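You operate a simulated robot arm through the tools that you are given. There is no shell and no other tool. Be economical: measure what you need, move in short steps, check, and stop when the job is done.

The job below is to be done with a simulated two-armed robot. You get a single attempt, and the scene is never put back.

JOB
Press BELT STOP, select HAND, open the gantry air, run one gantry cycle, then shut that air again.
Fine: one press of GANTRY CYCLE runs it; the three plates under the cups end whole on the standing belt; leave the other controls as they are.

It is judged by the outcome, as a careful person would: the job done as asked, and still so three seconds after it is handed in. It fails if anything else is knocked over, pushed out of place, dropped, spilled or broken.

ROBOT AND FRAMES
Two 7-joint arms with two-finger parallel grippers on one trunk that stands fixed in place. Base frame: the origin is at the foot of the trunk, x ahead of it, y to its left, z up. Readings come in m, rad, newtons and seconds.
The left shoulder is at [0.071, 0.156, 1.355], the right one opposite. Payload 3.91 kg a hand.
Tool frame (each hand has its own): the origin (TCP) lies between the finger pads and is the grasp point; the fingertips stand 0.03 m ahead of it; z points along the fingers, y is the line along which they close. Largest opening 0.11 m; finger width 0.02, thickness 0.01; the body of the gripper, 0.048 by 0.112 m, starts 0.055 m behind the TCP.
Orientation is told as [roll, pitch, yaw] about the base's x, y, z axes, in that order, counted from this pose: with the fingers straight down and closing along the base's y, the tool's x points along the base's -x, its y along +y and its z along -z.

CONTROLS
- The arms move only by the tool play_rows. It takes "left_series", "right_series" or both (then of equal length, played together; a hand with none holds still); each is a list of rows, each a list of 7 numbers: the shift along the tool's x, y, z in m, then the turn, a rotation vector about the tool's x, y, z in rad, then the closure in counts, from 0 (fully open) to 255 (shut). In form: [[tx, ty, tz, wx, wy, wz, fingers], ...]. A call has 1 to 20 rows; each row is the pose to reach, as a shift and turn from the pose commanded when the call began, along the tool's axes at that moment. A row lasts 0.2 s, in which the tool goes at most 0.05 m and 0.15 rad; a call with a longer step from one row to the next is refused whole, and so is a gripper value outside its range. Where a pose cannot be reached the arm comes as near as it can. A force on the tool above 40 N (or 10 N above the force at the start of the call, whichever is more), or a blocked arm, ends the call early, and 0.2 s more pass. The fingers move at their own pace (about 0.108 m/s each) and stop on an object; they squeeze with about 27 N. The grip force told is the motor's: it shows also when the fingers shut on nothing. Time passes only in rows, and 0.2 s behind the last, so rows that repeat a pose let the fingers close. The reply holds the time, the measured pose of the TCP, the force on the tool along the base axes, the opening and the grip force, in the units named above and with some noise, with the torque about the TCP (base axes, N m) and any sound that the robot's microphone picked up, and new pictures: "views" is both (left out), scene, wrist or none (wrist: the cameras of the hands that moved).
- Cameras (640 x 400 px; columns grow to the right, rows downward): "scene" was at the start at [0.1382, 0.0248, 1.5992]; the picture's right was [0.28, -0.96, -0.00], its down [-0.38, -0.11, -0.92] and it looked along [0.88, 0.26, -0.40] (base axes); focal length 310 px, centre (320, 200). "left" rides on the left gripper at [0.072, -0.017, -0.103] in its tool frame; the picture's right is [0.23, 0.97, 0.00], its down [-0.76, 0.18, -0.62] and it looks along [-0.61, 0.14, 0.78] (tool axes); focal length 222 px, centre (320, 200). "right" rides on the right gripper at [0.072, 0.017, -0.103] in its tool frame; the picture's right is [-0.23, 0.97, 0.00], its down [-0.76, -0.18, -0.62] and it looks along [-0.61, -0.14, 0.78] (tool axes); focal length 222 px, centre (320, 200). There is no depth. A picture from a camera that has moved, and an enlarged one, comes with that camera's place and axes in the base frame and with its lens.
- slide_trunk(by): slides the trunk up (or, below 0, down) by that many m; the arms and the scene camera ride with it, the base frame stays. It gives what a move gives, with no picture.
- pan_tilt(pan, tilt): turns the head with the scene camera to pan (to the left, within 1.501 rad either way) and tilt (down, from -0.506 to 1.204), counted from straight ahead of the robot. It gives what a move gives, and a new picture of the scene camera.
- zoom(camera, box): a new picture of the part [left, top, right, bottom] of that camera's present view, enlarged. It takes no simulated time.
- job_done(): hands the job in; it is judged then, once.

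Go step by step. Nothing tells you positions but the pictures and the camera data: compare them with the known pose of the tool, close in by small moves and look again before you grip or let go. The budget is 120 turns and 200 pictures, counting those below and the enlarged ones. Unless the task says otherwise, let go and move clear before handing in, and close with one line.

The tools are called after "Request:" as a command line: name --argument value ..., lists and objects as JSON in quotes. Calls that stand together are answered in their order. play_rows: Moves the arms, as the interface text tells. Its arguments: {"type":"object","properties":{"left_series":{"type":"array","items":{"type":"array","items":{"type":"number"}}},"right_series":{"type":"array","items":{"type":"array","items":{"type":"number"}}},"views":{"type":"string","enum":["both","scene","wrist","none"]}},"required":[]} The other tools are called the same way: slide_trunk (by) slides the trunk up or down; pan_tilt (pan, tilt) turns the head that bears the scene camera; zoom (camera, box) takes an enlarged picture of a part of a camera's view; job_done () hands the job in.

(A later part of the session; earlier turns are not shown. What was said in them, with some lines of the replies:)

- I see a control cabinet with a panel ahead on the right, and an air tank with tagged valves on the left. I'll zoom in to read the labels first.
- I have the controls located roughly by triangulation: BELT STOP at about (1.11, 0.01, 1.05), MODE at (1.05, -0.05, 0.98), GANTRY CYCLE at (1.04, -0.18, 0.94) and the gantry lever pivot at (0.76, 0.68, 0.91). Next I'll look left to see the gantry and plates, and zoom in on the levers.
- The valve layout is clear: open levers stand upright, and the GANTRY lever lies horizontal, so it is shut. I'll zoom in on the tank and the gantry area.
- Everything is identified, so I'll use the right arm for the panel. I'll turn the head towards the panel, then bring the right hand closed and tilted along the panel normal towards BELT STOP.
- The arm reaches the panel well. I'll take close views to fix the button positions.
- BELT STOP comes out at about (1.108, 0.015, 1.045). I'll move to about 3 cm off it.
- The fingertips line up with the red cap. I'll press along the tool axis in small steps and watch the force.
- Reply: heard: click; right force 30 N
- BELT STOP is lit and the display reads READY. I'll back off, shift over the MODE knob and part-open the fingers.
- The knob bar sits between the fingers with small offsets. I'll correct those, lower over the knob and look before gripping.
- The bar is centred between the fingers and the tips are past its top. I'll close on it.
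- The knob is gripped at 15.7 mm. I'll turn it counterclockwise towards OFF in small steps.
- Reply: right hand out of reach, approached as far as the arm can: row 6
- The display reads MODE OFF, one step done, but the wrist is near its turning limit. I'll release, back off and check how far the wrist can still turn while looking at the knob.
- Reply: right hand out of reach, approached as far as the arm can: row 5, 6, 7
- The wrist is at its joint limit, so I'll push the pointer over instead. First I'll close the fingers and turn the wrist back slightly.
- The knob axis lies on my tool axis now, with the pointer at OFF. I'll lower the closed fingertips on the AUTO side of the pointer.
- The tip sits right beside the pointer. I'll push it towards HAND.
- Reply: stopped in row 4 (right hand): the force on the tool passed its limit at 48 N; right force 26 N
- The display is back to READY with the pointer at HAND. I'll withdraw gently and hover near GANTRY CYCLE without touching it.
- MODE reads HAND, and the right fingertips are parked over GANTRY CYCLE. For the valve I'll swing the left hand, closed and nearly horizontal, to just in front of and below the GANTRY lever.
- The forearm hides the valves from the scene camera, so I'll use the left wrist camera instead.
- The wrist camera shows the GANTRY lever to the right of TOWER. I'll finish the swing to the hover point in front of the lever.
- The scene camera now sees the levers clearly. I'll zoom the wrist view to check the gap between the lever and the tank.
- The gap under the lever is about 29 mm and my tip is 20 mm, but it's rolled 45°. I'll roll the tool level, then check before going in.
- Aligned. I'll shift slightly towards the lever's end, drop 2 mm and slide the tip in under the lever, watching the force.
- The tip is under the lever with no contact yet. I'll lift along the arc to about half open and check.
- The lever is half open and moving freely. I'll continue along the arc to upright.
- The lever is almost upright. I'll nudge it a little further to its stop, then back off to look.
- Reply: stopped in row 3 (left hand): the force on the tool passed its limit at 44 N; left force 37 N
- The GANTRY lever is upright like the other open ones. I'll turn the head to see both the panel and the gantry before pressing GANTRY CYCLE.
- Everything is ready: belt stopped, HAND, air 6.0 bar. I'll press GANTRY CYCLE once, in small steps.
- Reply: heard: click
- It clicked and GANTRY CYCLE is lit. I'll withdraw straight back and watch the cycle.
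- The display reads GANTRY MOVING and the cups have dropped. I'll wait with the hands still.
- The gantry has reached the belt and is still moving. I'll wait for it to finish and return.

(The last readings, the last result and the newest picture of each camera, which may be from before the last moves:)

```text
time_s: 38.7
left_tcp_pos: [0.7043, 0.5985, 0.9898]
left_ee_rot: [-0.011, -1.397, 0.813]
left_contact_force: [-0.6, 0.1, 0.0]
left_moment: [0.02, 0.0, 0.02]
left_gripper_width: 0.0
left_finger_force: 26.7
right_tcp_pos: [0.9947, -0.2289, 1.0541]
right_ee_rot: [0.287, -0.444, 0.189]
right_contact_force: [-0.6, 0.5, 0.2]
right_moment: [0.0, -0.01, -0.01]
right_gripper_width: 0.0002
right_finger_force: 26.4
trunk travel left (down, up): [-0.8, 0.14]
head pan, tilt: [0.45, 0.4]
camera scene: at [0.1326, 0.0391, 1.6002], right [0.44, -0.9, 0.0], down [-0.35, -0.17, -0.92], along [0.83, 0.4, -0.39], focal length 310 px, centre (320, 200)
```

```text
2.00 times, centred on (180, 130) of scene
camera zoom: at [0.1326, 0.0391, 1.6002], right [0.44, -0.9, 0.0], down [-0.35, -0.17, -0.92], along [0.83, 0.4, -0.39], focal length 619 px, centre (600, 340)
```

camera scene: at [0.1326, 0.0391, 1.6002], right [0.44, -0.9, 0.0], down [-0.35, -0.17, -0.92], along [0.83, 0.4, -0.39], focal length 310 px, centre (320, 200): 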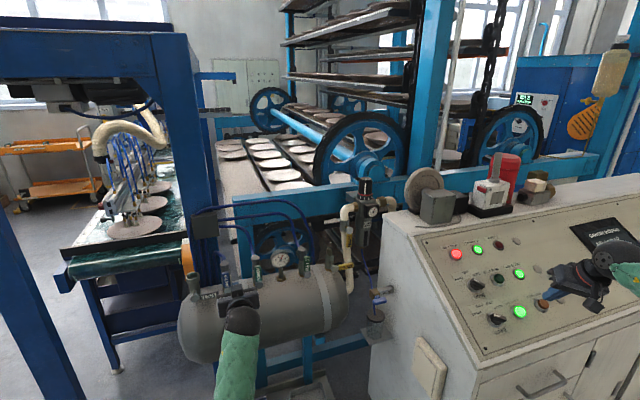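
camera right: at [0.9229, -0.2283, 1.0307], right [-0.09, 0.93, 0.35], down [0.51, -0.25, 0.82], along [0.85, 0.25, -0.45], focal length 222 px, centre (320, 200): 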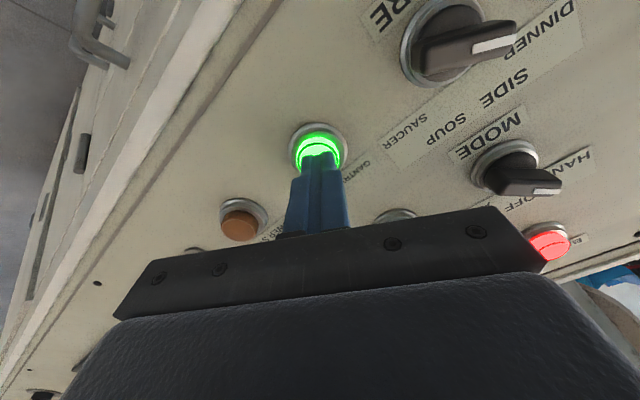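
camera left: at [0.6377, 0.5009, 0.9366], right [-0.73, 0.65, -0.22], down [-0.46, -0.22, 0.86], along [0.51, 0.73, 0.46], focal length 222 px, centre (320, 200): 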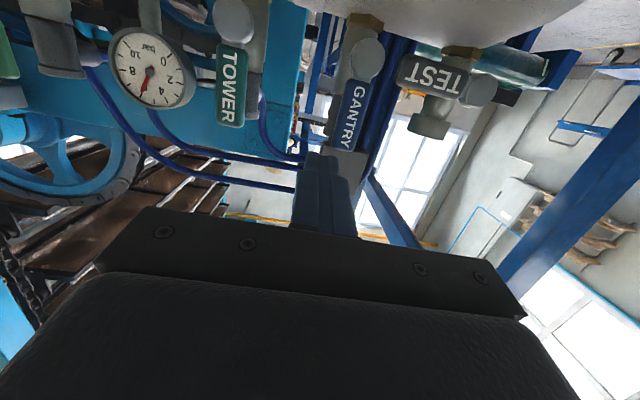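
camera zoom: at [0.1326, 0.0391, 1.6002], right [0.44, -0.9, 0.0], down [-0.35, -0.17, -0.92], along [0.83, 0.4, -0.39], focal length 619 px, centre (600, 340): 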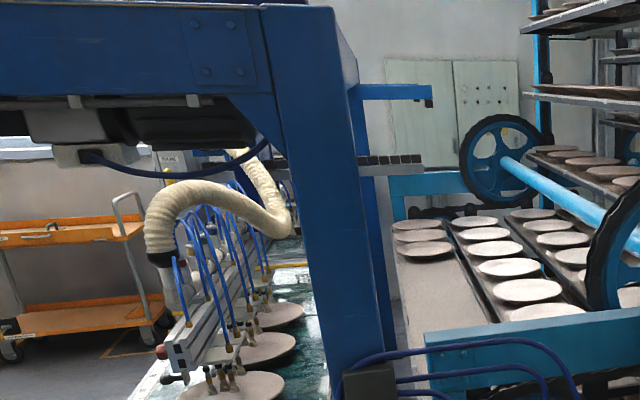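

The plates are being set on the belt and the cycle is still running. I'll keep waiting.

Request:
play_rows --right_series '[[0, 0, 0, 0, 0, 0, 255], [0, 0, 0, 0, 0, 0, 255], [0, 0, 0, 0, 0, 0, 255], [0, 0, 0, 0, 0, 0, 255], [0, 0, 0, 0, 0, 0, 255], [0, 0, 0, 0, 0, 0, 255], [0, 0, 0, 0, 0, 0, 255], [0, 0, 0, 0, 0, 0, 255], [0, 0, 0, 0, 0, 0, 255], [0, 0, 0, 0, 0, 0, 255], [0, 0, 0, 0, 0, 0, 255], [0, 0, 0, 0, 0, 0, 255], [0, 0, 0, 0, 0, 0, 255], [0, 0, 0, 0, 0, 0, 255], [0, 0, 0, 0, 0, 0, 255], [0, 0, 0, 0, 0, 0, 255], [0, 0, 0, 0, 0, 0, 255], [0, 0, 0, 0, 0, 0, 255], [0, 0, 0, 0, 0, 0, 255], [0, 0, 0, 0, 0, 0, 255]]' --views "scene"

Request:
zoom --camera "scene" --box '[430, 160, 640, 290]'

Request:
zoom --camera "scene" --box '[20, 30, 340, 230]'

```text
time_s: 42.9
left_tcp_pos: [0.7041, 0.5989, 0.9906]
left_ee_rot: [-0.01, -1.396, 0.813]
left_contact_force: [0.0, -0.6, 0.0]
left_moment: [0.0, 0.01, -0.02]
left_gripper_width: 0.0
left_finger_force: 27.1
right_tcp_pos: [0.9954, -0.2298, 1.0537]
right_ee_rot: [0.285, -0.443, 0.19]
right_contact_force: [0.4, 0.5, -0.5]
right_moment: [0.0, 0.02, 0.0]
right_gripper_width: 0.0002
right_finger_force: 26.9
trunk travel left (down, up): [-0.8, 0.14]
head pan, tilt: [0.45, 0.4]
camera scene: at [0.1326, 0.0391, 1.6002], right [0.44, -0.9, 0.0], down [-0.35, -0.17, -0.92], along [0.83, 0.4, -0.39], focal length 310 px, centre (320, 200)
```

scene: 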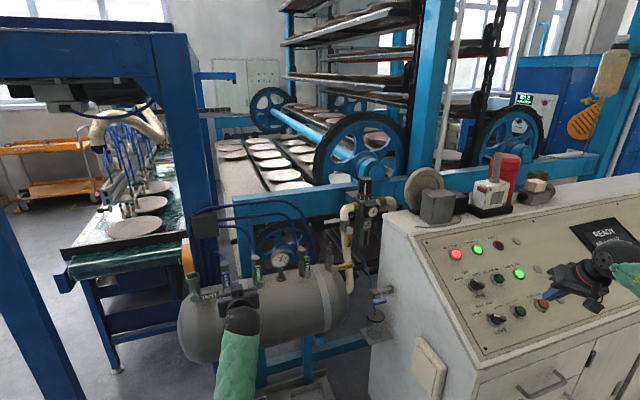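

```text
3.05 times, centred on (535, 225) of scene
camera zoom: at [0.1326, 0.0391, 1.6002], right [0.44, -0.9, 0.0], down [-0.35, -0.17, -0.92], along [0.83, 0.4, -0.39], focal length 943 px, centre (-335, 124)
```

zoom: 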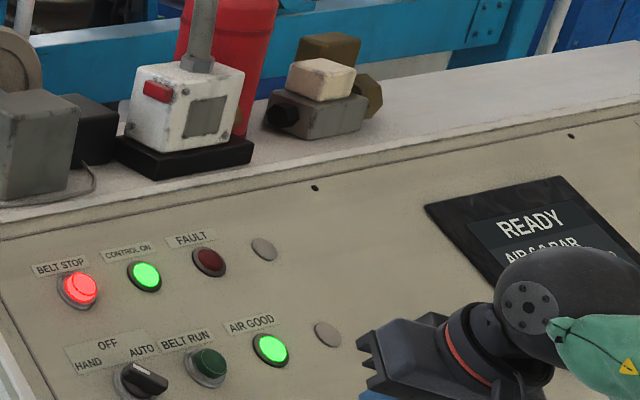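

```text
2.00 times, centred on (180, 130) of scene
camera zoom: at [0.1326, 0.0391, 1.6002], right [0.44, -0.9, 0.0], down [-0.35, -0.17, -0.92], along [0.83, 0.4, -0.39], focal length 619 px, centre (600, 340)
```

zoom: 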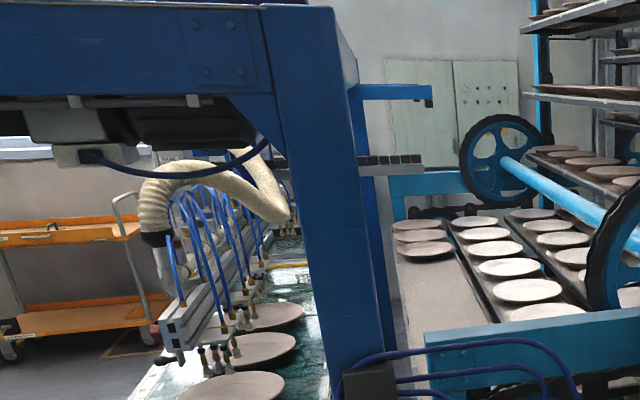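

The display is back to READY, and all three plates sit whole on the standing belt with the cups lifted clear. Next I'll shut the air, moving the left tip to the left side of the upright GANTRY lever.

Request:
pan_tilt --pan 0.7 --tilt 0.55

Request:
play_rows --left_series '[[0.0025, 0.027, 0, 0, 0, 0, 255], [0.005, 0.053, 0, 0, 0, 0, 255], [0.005, 0.053, 0.03, 0, 0, 0, 255], [0.005, 0.053, 0.055, 0, 0, 0, 255]]' --views "wrist"

Request:
zoom --camera "scene" --box '[240, 190, 380, 280]'

Request:
zoom --camera "left" --box '[200, 50, 440, 200]'

```text
time_s: 43.7
left_tcp_pos: [0.7041, 0.5979, 0.9893]
left_ee_rot: [-0.012, -1.395, 0.813]
left_contact_force: [-0.6, 1.3, -0.9]
left_moment: [0.0, -0.01, 0.0]
left_gripper_width: 0.0
left_finger_force: 26.7
right_tcp_pos: [0.9937, -0.2291, 1.0544]
right_ee_rot: [0.284, -0.442, 0.191]
right_contact_force: [0.0, 1.2, -0.9]
right_moment: [-0.02, 0.0, 0.0]
right_gripper_width: 0.0
right_finger_force: 26.6
trunk travel left (down, up): [-0.8, 0.14]
head pan, tilt: [0.7, 0.55]
camera scene: at [0.118, 0.0565, 1.5866], right [0.64, -0.77, 0.0], down [-0.4, -0.34, -0.85], along [0.65, 0.55, -0.52], focal length 310 px, centre (320, 200)
```

scene: 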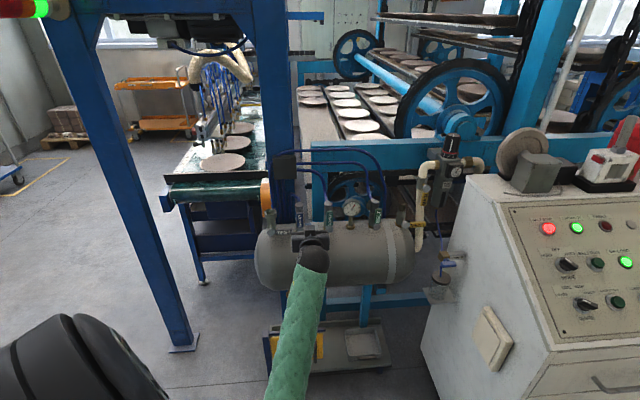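

```text
time_s: 44.7
left_tcp_pos: [0.704, 0.6726, 0.9749]
left_ee_rot: [-0.013, -1.396, 0.817]
left_contact_force: [0.2, -0.1, 0.3]
left_moment: [0.0, -0.02, 0.01]
left_gripper_width: 0.0
left_finger_force: 26.7
right_tcp_pos: [0.9942, -0.2287, 1.0537]
right_ee_rot: [0.284, -0.44, 0.192]
right_contact_force: [-0.5, -0.3, 0.5]
right_moment: [0.0, -0.01, -0.01]
right_gripper_width: 0.0001
right_finger_force: 27.1
trunk travel left (down, up): [-0.8, 0.14]
head pan, tilt: [0.7, 0.55]
camera left: at [0.6376, 0.5783, 0.9204], right [-0.73, 0.65, -0.23], down [-0.46, -0.22, 0.86], along [0.51, 0.73, 0.46], focal length 222 px, centre (320, 200)
```

left: 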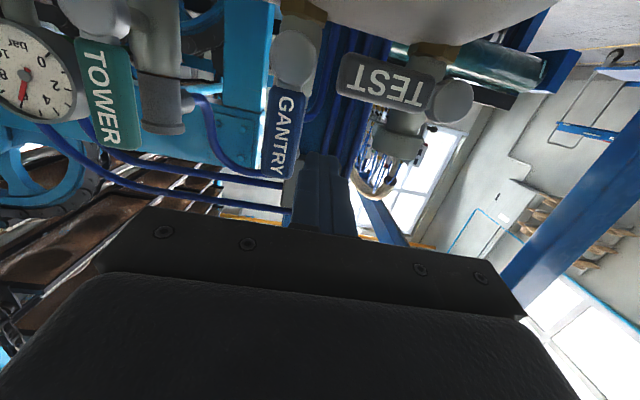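

```text
4.44 times, centred on (310, 235) of scene
camera zoom: at [0.1178, 0.057, 1.5865], right [0.64, -0.76, 0.0], down [-0.4, -0.34, -0.85], along [0.65, 0.55, -0.52], focal length 1376 px, centre (364, 44)
```

zoom: 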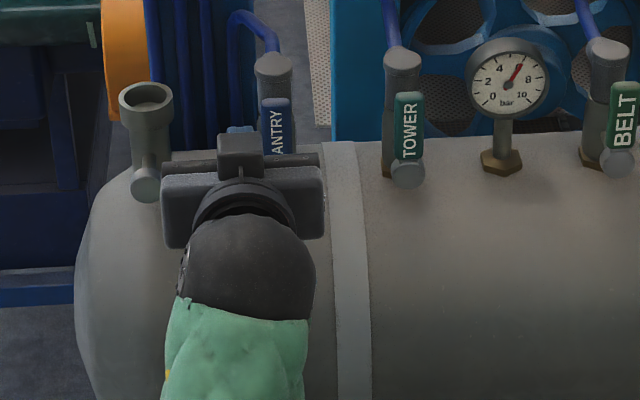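

```text
2.67 times, centred on (320, 125) of left
camera zoom: at [0.6376, 0.5783, 0.9204], right [-0.73, 0.65, -0.23], down [-0.46, -0.22, 0.86], along [0.51, 0.73, 0.46], focal length 592 px, centre (320, 400)
```

zoom: 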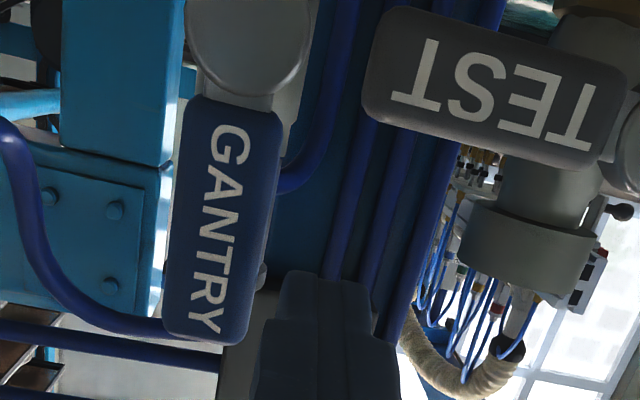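

The tip is clear to the left of the lever, about 2 cm short of its plane. I'll go in and push the lever right and down to half-way.

Request:
play_rows --left_series '[[0, 0, 0.011, 0, 0, 0, 255], [0, 0, 0.022, 0, 0, 0, 255], [-0.004, -0.012, 0.0213, 0, 0, 0, 255], [-0.0055, -0.0195, 0.021, 0, 0, 0, 255], [-0.0069, -0.027, 0.0208, 0, 0, 0, 255], [-0.0063, -0.0345, 0.0209, 0, 0, 0, 255], [-0.0055, -0.042, 0.021, 0, 0, 0, 255], [-0.003, -0.049, 0.0215, 0, 0, 0, 255], [-0.0006, -0.056, 0.0219, 0, 0, 0, 255]]' --views "wrist"

Request:
zoom --camera "scene" --box '[240, 190, 380, 280]'

```text
time_s: 46.7
left_tcp_pos: [0.7604, 0.6491, 0.9723]
left_ee_rot: [-0.008, -1.398, 0.811]
left_contact_force: [-0.8, -0.6, -0.4]
left_moment: [0.02, 0.01, -0.05]
left_gripper_width: 0.0
left_finger_force: 27.3
right_tcp_pos: [0.9944, -0.229, 1.0531]
right_ee_rot: [0.287, -0.44, 0.19]
right_contact_force: [0.0, -0.3, -0.9]
right_moment: [0.03, -0.02, 0.0]
right_gripper_width: 0.0002
right_finger_force: 26.8
trunk travel left (down, up): [-0.8, 0.14]
head pan, tilt: [0.7, 0.55]
camera left: at [0.6935, 0.5541, 0.9172], right [-0.73, 0.65, -0.23], down [-0.46, -0.22, 0.86], along [0.51, 0.73, 0.46], focal length 222 px, centre (320, 200)
```

left: 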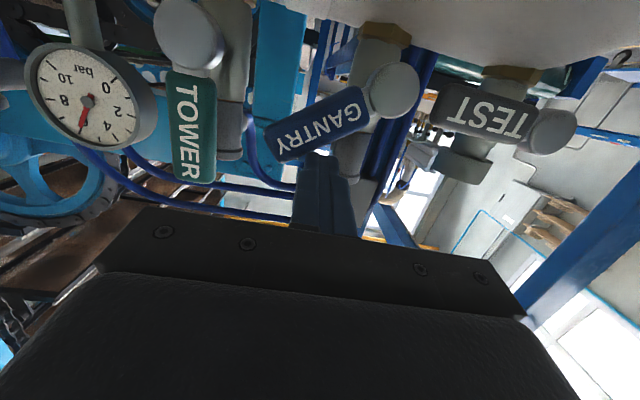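

```text
4.44 times, centred on (310, 235) of scene
camera zoom: at [0.1182, 0.0564, 1.5865], right [0.64, -0.76, 0.0], down [-0.4, -0.34, -0.85], along [0.65, 0.55, -0.52], focal length 1376 px, centre (364, 44)
```

zoom: 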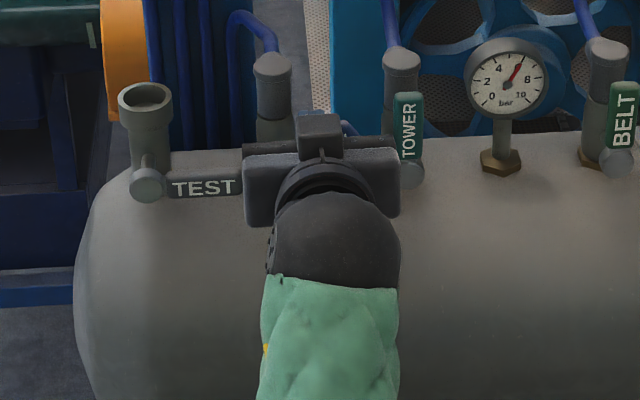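

The lever is half-way. I'll continue down to its horizontal stop.

Request:
play_rows --left_series '[[0.004, -0.006, 0.0007, 0, 0, 0, 255], [0.0084, -0.012, 0.0015, 0, 0, 0, 255], [0.014, -0.017, 0.0025, 0, 0, 0, 255], [0.0197, -0.022, 0.0035, 0, 0, 0, 255], [0.0264, -0.025, 0.0047, 0, 0, 0, 255], [0.0331, -0.027, 0.0058, 0, 0, 0, 255], [0.037, -0.027, 0.0065, 0, 0, 0, 255], [0.04, -0.027, 0.0071, 0, 0, 0, 255], [0.043, -0.027, 0.0076, 0, 0, 0, 255]]' --views "wrist"

Request:
zoom --camera "left" --box '[200, 50, 440, 200]'

```text
time_s: 48.5
left_tcp_pos: [0.7795, 0.6318, 0.9399]
left_ee_rot: [-0.025, -1.411, 0.828]
left_contact_force: [-4.3, -2.5, 15.7]
left_moment: [0.28, -0.21, 0.04]
left_gripper_width: 0.0003
left_finger_force: 27.2
right_tcp_pos: [0.9941, -0.2296, 1.0543]
right_ee_rot: [0.288, -0.444, 0.19]
right_contact_force: [-0.7, -0.3, -0.3]
right_moment: [0.01, 0.0, 0.03]
right_gripper_width: 0.0002
right_finger_force: 26.9
trunk travel left (down, up): [-0.8, 0.14]
head pan, tilt: [0.7, 0.55]
stopped in row 9 (left hand): the force on the tool passed its limit at 44 N (the readings are from after the stop); the commanded pose is now the measured one
camera left: at [0.7138, 0.5372, 0.8845], right [-0.73, 0.65, -0.23], down [-0.47, -0.23, 0.85], along [0.5, 0.72, 0.47], focal length 222 px, centre (320, 200)
```

left: 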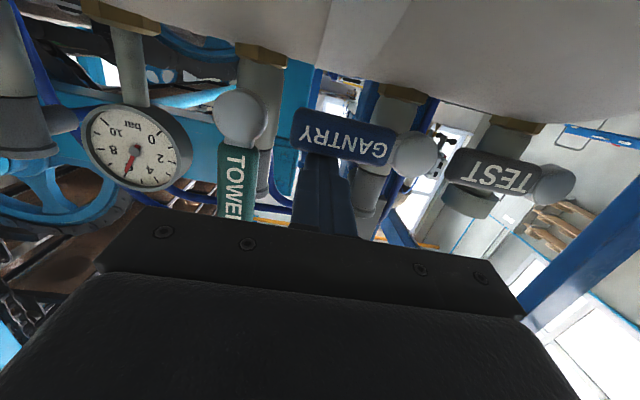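

```text
2.67 times, centred on (320, 125) of left
camera zoom: at [0.7138, 0.5372, 0.8845], right [-0.73, 0.65, -0.23], down [-0.47, -0.23, 0.85], along [0.5, 0.72, 0.47], focal length 592 px, centre (320, 400)
```

zoom: 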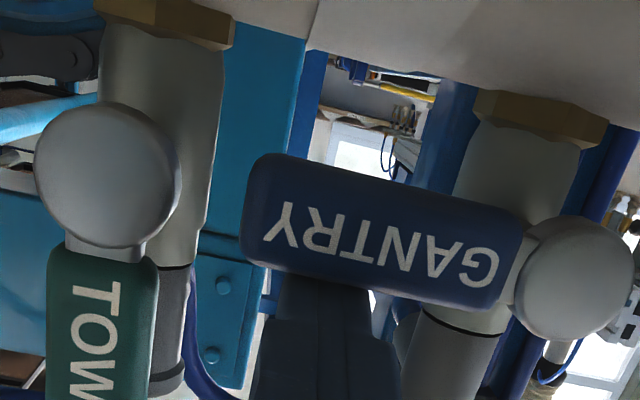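

The lever is horizontal again, parallel to TEST and on its stop. I'll lift off it and back the hand straight out, then check everything.

Request:
play_rows --left_series '[[-0.012, 0, 0, 0, 0, 0, 255], [-0.012, 0, -0.04, 0, 0, 0, 255], [-0.012, 0, -0.085, 0, 0, 0, 255], [0.03, 0, -0.11, 0, 0, 0, 255], [0.06, 0, -0.12, 0, 0, 0, 255]]' --views "wrist"

Request:
zoom --camera "scene" --box '[240, 190, 380, 280]'

Request:
zoom --camera "scene" --box '[150, 40, 310, 200]'

Request:
pan_tilt --pan 0.3 --tilt 0.45

Request:
zoom --camera "scene" --box '[370, 150, 580, 300]'

```text
time_s: 49.6
left_tcp_pos: [0.7223, 0.6316, 1.0338]
left_ee_rot: [2.328, -1.537, -1.478]
left_contact_force: [0.3, -0.6, -0.6]
left_moment: [0.0, -0.03, -0.04]
left_gripper_width: 0.0
left_finger_force: 27.2
right_tcp_pos: [0.9928, -0.2275, 1.0543]
right_ee_rot: [0.287, -0.443, 0.191]
right_contact_force: [-0.7, -0.4, 0.4]
right_moment: [0.0, 0.0, 0.0]
right_gripper_width: 0.0
right_finger_force: 27.0
trunk travel left (down, up): [-0.8, 0.14]
head pan, tilt: [0.7, 0.55]
stopped in row 5 (left hand): the arm was blocked; the commanded pose is now the measured one
camera left: at [0.6667, 0.5448, 0.9574], right [-0.73, 0.65, -0.2], down [-0.54, -0.37, 0.75], along [0.41, 0.66, 0.63], focal length 222 px, centre (320, 200)
```

left: 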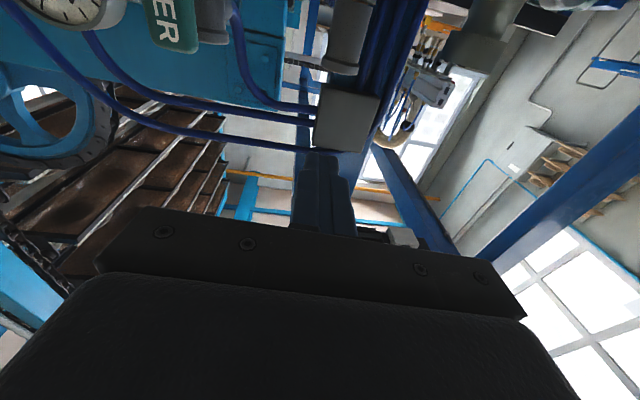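

```text
4.44 times, centred on (310, 235) of scene
camera zoom: at [0.1177, 0.0565, 1.5866], right [0.64, -0.76, 0.0], down [-0.4, -0.34, -0.85], along [0.65, 0.55, -0.52], focal length 1376 px, centre (364, 44)
```

zoom: 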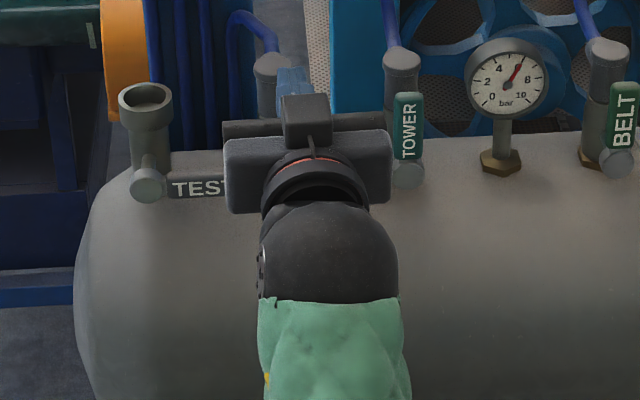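

```text
2.50 times, centred on (230, 120) of scene
camera zoom: at [0.1177, 0.0565, 1.5866], right [0.64, -0.76, 0.0], down [-0.4, -0.34, -0.85], along [0.65, 0.55, -0.52], focal length 774 px, centre (545, 400)
```

zoom: 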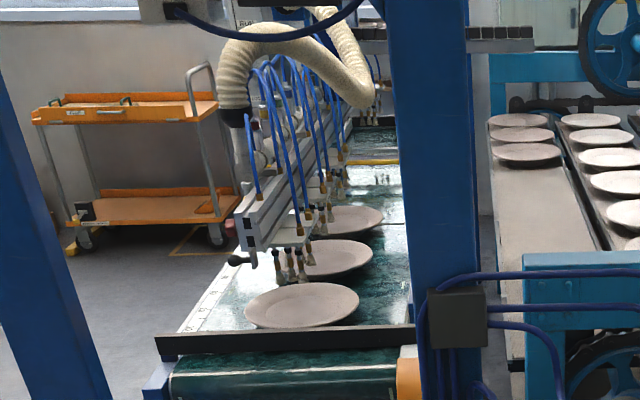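

```text
time_s: 50.5
left_tcp_pos: [0.7213, 0.6314, 1.0327]
left_ee_rot: [2.309, -1.539, -1.459]
left_contact_force: [-0.4, -0.1, 0.2]
left_moment: [-0.01, 0.0, 0.01]
left_gripper_width: 0.0005
left_finger_force: 27.0
right_tcp_pos: [0.9956, -0.2278, 1.0543]
right_ee_rot: [0.287, -0.442, 0.191]
right_contact_force: [0.3, 1.1, -0.3]
right_moment: [0.0, -0.03, 0.05]
right_gripper_width: 0.0
right_finger_force: 27.2
trunk travel left (down, up): [-0.8, 0.14]
head pan, tilt: [0.3, 0.45]
camera scene: at [0.1371, 0.0259, 1.5955], right [0.3, -0.95, 0.0], down [-0.42, -0.13, -0.9], along [0.86, 0.27, -0.44], focal length 310 px, centre (320, 200)
```

scene: 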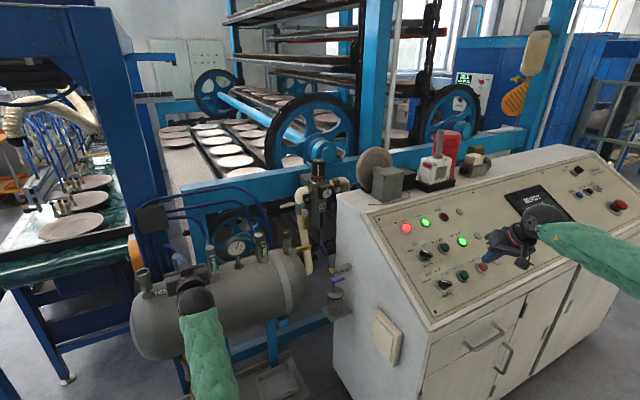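

```text
2.67 times, centred on (475, 225) of scene
camera zoom: at [0.1371, 0.0259, 1.5955], right [0.3, -0.95, 0.0], down [-0.42, -0.13, -0.9], along [0.86, 0.27, -0.44], focal length 826 px, centre (-93, 133)
```

zoom: 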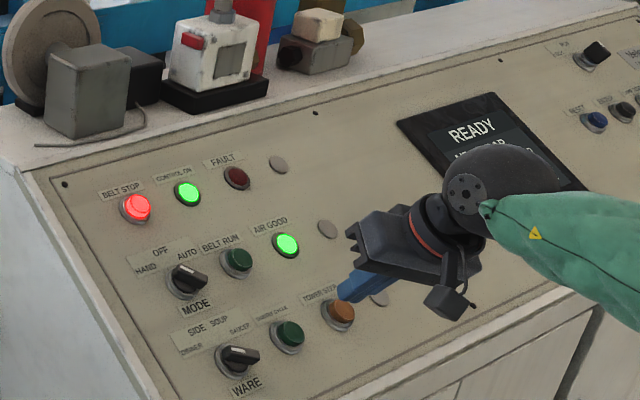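

The panel and plates look right, but the left arm reported being blocked partway through its retreat, with no force on it now. I'll back it away in small steps and check the lever again.

Request:
play_rows --left_series '[[-0.01, 0, -0.01, 0, 0, 0, 255], [-0.02, 0, -0.03, 0, 0, 0, 255], [-0.03, 0, -0.05, 0, 0, 0, 255], [-0.05, -0.02, -0.07, 0, 0, 0, 255]]' --views "wrist"

Request:
pan_tilt --pan 0.7 --tilt 0.55

```text
time_s: 51.7
left_tcp_pos: [0.6827, 0.616, 1.1351]
left_ee_rot: [2.548, -1.421, -1.663]
left_contact_force: [-0.3, 0.4, 1.0]
left_moment: [0.01, 0.03, -0.03]
left_gripper_width: 0.0
left_finger_force: 27.0
right_tcp_pos: [0.9946, -0.2294, 1.0545]
right_ee_rot: [0.287, -0.442, 0.191]
right_contact_force: [1.1, -0.3, 0.5]
right_moment: [0.01, 0.03, -0.03]
right_gripper_width: 0.0003
right_finger_force: 27.1
trunk travel left (down, up): [-0.8, 0.14]
head pan, tilt: [0.3, 0.45]
stopped in row 4 (left hand): the arm was blocked; the commanded pose is now the measured one
camera left: at [0.6329, 0.5358, 1.0471], right [-0.75, 0.64, -0.14], down [-0.54, -0.48, 0.69], along [0.38, 0.6, 0.71], focal length 222 px, centre (320, 200)
```

left: 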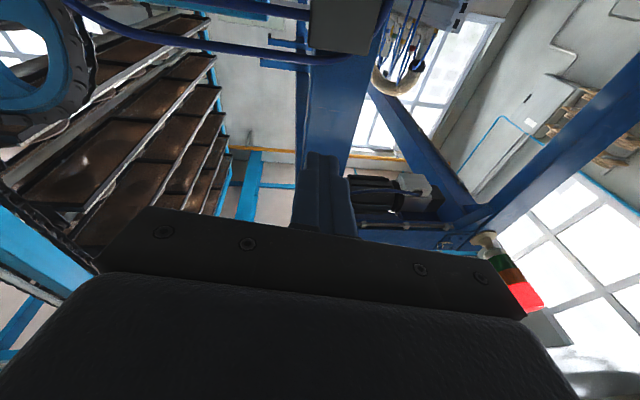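

```text
time_s: 52.6
left_tcp_pos: [0.6844, 0.6146, 1.1334]
left_ee_rot: [2.543, -1.419, -1.659]
left_contact_force: [-0.4, 0.6, -0.6]
left_moment: [0.02, -0.02, 0.01]
left_gripper_width: 0.0
left_finger_force: 26.7
right_tcp_pos: [0.996, -0.229, 1.0531]
right_ee_rot: [0.286, -0.441, 0.193]
right_contact_force: [0.1, 0.2, -0.6]
right_moment: [0.02, 0.0, 0.0]
right_gripper_width: 0.0001
right_finger_force: 27.5
trunk travel left (down, up): [-0.8, 0.14]
head pan, tilt: [0.7, 0.55]
camera scene: at [0.118, 0.0565, 1.5866], right [0.64, -0.77, 0.0], down [-0.4, -0.34, -0.85], along [0.65, 0.55, -0.52], focal length 310 px, centre (320, 200)
```

scene: 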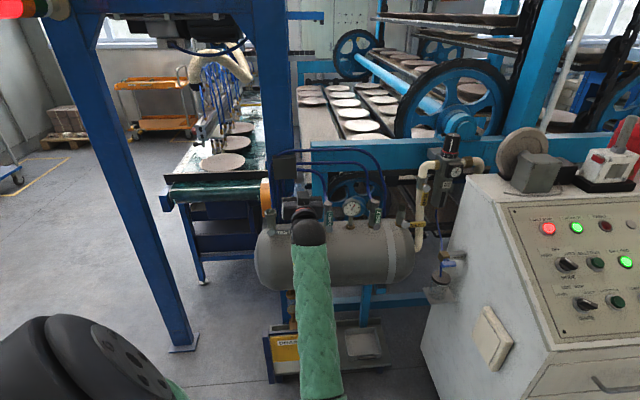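

The hand has come up clear of the valves. I'll zoom in on the lever and its surroundings.

Request:
zoom --camera "scene" --box '[240, 170, 400, 280]'

Request:
pan_tilt --pan 0.75 --tilt 1.0

```text
3.64 times, centred on (320, 225) of scene
camera zoom: at [0.118, 0.0565, 1.5866], right [0.64, -0.77, 0.0], down [-0.4, -0.34, -0.85], along [0.65, 0.55, -0.52], focal length 1126 px, centre (320, 109)
```

zoom: 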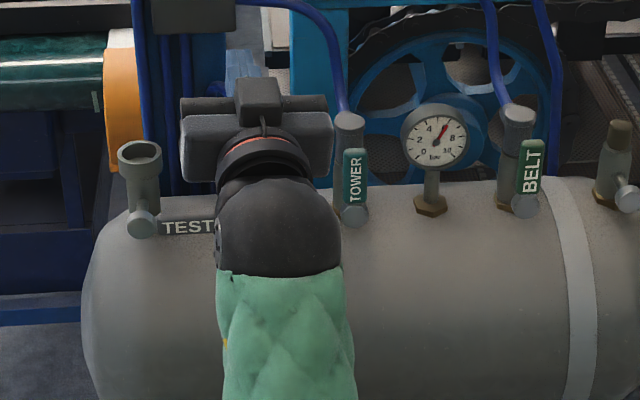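

```text
time_s: 53.5
left_tcp_pos: [0.6836, 0.6152, 1.1331]
left_ee_rot: [2.544, -1.419, -1.658]
left_contact_force: [-0.3, -0.4, -0.5]
left_moment: [-0.01, -0.02, -0.05]
left_gripper_width: 0.0
left_finger_force: 27.1
right_tcp_pos: [0.9947, -0.229, 1.0534]
right_ee_rot: [0.286, -0.442, 0.19]
right_contact_force: [1.1, 1.0, 0.5]
right_moment: [-0.02, 0.01, 0.02]
right_gripper_width: 0.0
right_finger_force: 27.3
trunk travel left (down, up): [-0.8, 0.14]
head pan, tilt: [0.75, 1.0]
camera scene: at [0.1003, 0.0462, 1.5501], right [0.68, -0.73, 0.0], down [-0.62, -0.57, -0.54], along [0.4, 0.37, -0.84], focal length 310 px, centre (320, 200)
```

scene: 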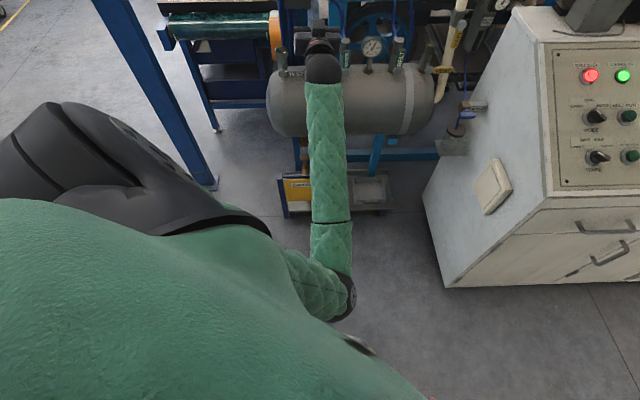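

The hand is well above the valves, but its elbow has swung low and near a joint limit. I'll raise the hand while tilting the fingers down, to unfold the arm and clear the view.

Request:
play_rows --left_series '[[-0.015, 0, 0, 0, 0.1, 0, 255], [-0.03, -0.005, 0, 0, 0.2, 0, 255], [-0.05, -0.01, 0, 0, 0.3, 0, 255], [-0.07, -0.02, 0, 0, 0.4, 0, 255], [-0.09, -0.03, 0, 0, 0.5, 0, 255], [-0.11, -0.04, 0, 0, 0.6, 0, 255]]' --views "none"

Request:
pan_tilt --pan 0.7 --tilt 0.55

```text
time_s: 54.9
left_tcp_pos: [0.7143, 0.5718, 1.2382]
left_ee_rot: [0.183, -1.086, 0.727]
left_contact_force: [-0.7, -0.1, 0.3]
left_moment: [0.0, -0.03, 0.01]
left_gripper_width: 0.0005
left_finger_force: 26.9
right_tcp_pos: [0.9947, -0.2275, 1.0531]
right_ee_rot: [0.289, -0.442, 0.194]
right_contact_force: [-0.2, -0.1, 0.0]
right_moment: [-0.02, -0.01, -0.02]
right_gripper_width: 0.0
right_finger_force: 27.1
trunk travel left (down, up): [-0.8, 0.14]
head pan, tilt: [0.75, 1.0]
```

```text
time_s: 55.8
left_tcp_pos: [0.7146, 0.5711, 1.2367]
left_ee_rot: [0.181, -1.087, 0.727]
left_contact_force: [0.4, -0.2, -0.4]
left_moment: [0.0, 0.0, 0.03]
left_gripper_width: 0.0
left_finger_force: 27.2
right_tcp_pos: [0.9949, -0.2296, 1.0548]
right_ee_rot: [0.286, -0.442, 0.19]
right_contact_force: [-0.8, 0.1, -0.3]
right_moment: [-0.05, -0.02, -0.02]
right_gripper_width: 0.0001
right_finger_force: 27.8
trunk travel left (down, up): [-0.8, 0.14]
head pan, tilt: [0.7, 0.55]
camera scene: at [0.1181, 0.0564, 1.5865], right [0.64, -0.76, 0.0], down [-0.4, -0.34, -0.85], along [0.65, 0.55, -0.52], focal length 310 px, centre (320, 200)
```

scene: 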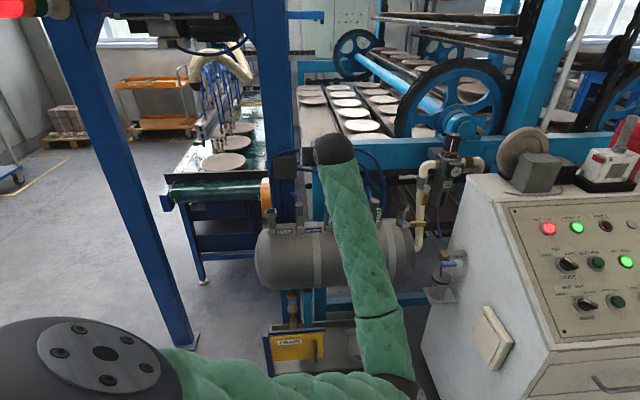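

The move went freely. The lever is visible now, so I'll check it closely.

Request:
zoom --camera "scene" --box '[240, 180, 400, 280]'

Request:
zoom --camera "scene" --box '[480, 200, 640, 320]'

Request:
zoom --camera "left" --box '[0, 0, 640, 400]'

```text
4.00 times, centred on (320, 230) of scene
camera zoom: at [0.1181, 0.0564, 1.5865], right [0.64, -0.76, 0.0], down [-0.4, -0.34, -0.85], along [0.65, 0.55, -0.52], focal length 1238 px, centre (320, 80)
```

zoom: 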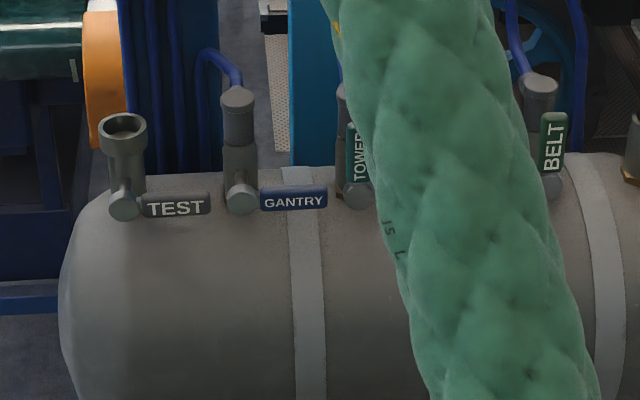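

```text
3.33 times, centred on (560, 260) of scene
camera zoom: at [0.1181, 0.0564, 1.5865], right [0.64, -0.76, 0.0], down [-0.4, -0.34, -0.85], along [0.65, 0.55, -0.52], focal length 1032 px, centre (-480, 0)
```

zoom: 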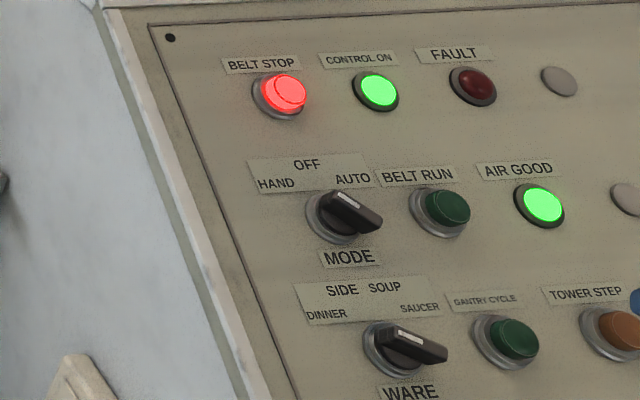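

```text
1.00 times, centred on (320, 200) of left (not enlarged: the box is as wide or as high as the picture)
camera zoom: at [0.6481, 0.4637, 1.2181], right [-0.83, 0.54, -0.12], down [-0.2, -0.1, 0.97], along [0.52, 0.83, 0.19], focal length 222 px, centre (320, 200)
```

zoom: 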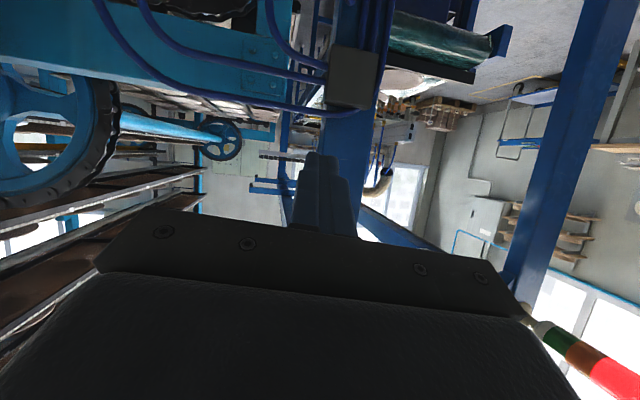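

The GANTRY lever is shut, TOWER and BELT are still open, MODE is at HAND and the panel is as it should be. I'll draw the right hand further off the panel and then hand in.

Request:
play_rows --right_series '[[0, 0, -0.04, 0, 0, 0, 255], [0, 0, -0.08, 0, 0, 0, 255], [0, 0, -0.1, 0, 0, 0, 255]]' --views "scene"

Request:
zoom --camera "scene" --box '[160, 100, 300, 200]'

```text
time_s: 56.6
left_tcp_pos: [0.7144, 0.5709, 1.238]
left_ee_rot: [0.181, -1.087, 0.727]
left_contact_force: [0.7, -0.3, 0.3]
left_moment: [0.0, 0.01, 0.01]
left_gripper_width: 0.0002
left_finger_force: 26.2
right_tcp_pos: [0.9599, -0.2628, 1.1421]
right_ee_rot: [0.287, -0.444, 0.192]
right_contact_force: [0.2, 0.7, 0.2]
right_moment: [-0.03, 0.0, 0.02]
right_gripper_width: 0.0
right_finger_force: 26.9
trunk travel left (down, up): [-0.8, 0.14]
head pan, tilt: [0.7, 0.55]
camera scene: at [0.1181, 0.0565, 1.5865], right [0.64, -0.76, 0.0], down [-0.4, -0.34, -0.85], along [0.65, 0.55, -0.52], focal length 310 px, centre (320, 200)
```

scene: 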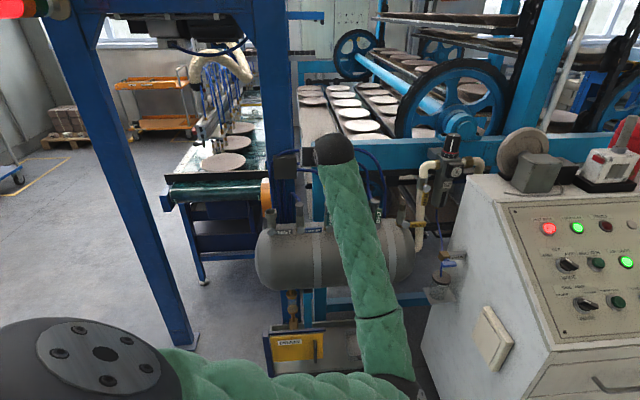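

```text
4.00 times, centred on (230, 150) of scene
camera zoom: at [0.1181, 0.0565, 1.5865], right [0.64, -0.76, 0.0], down [-0.4, -0.34, -0.85], along [0.65, 0.55, -0.52], focal length 1238 px, centre (680, 400)
```

zoom: 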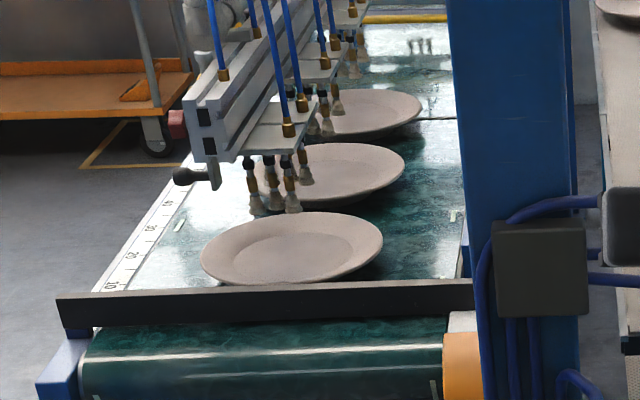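

Three whole plates rest on the standing belt, the air is shut and both hands are clear, so I'm handing in.

Request:
job_done

```text
The job is handed in.
```

The job is done and handed in: BELT STOP was pressed, MODE set to HAND, the gantry air opened, one gantry cycle run, and that air shut again, with the three plates whole on the standing belt.
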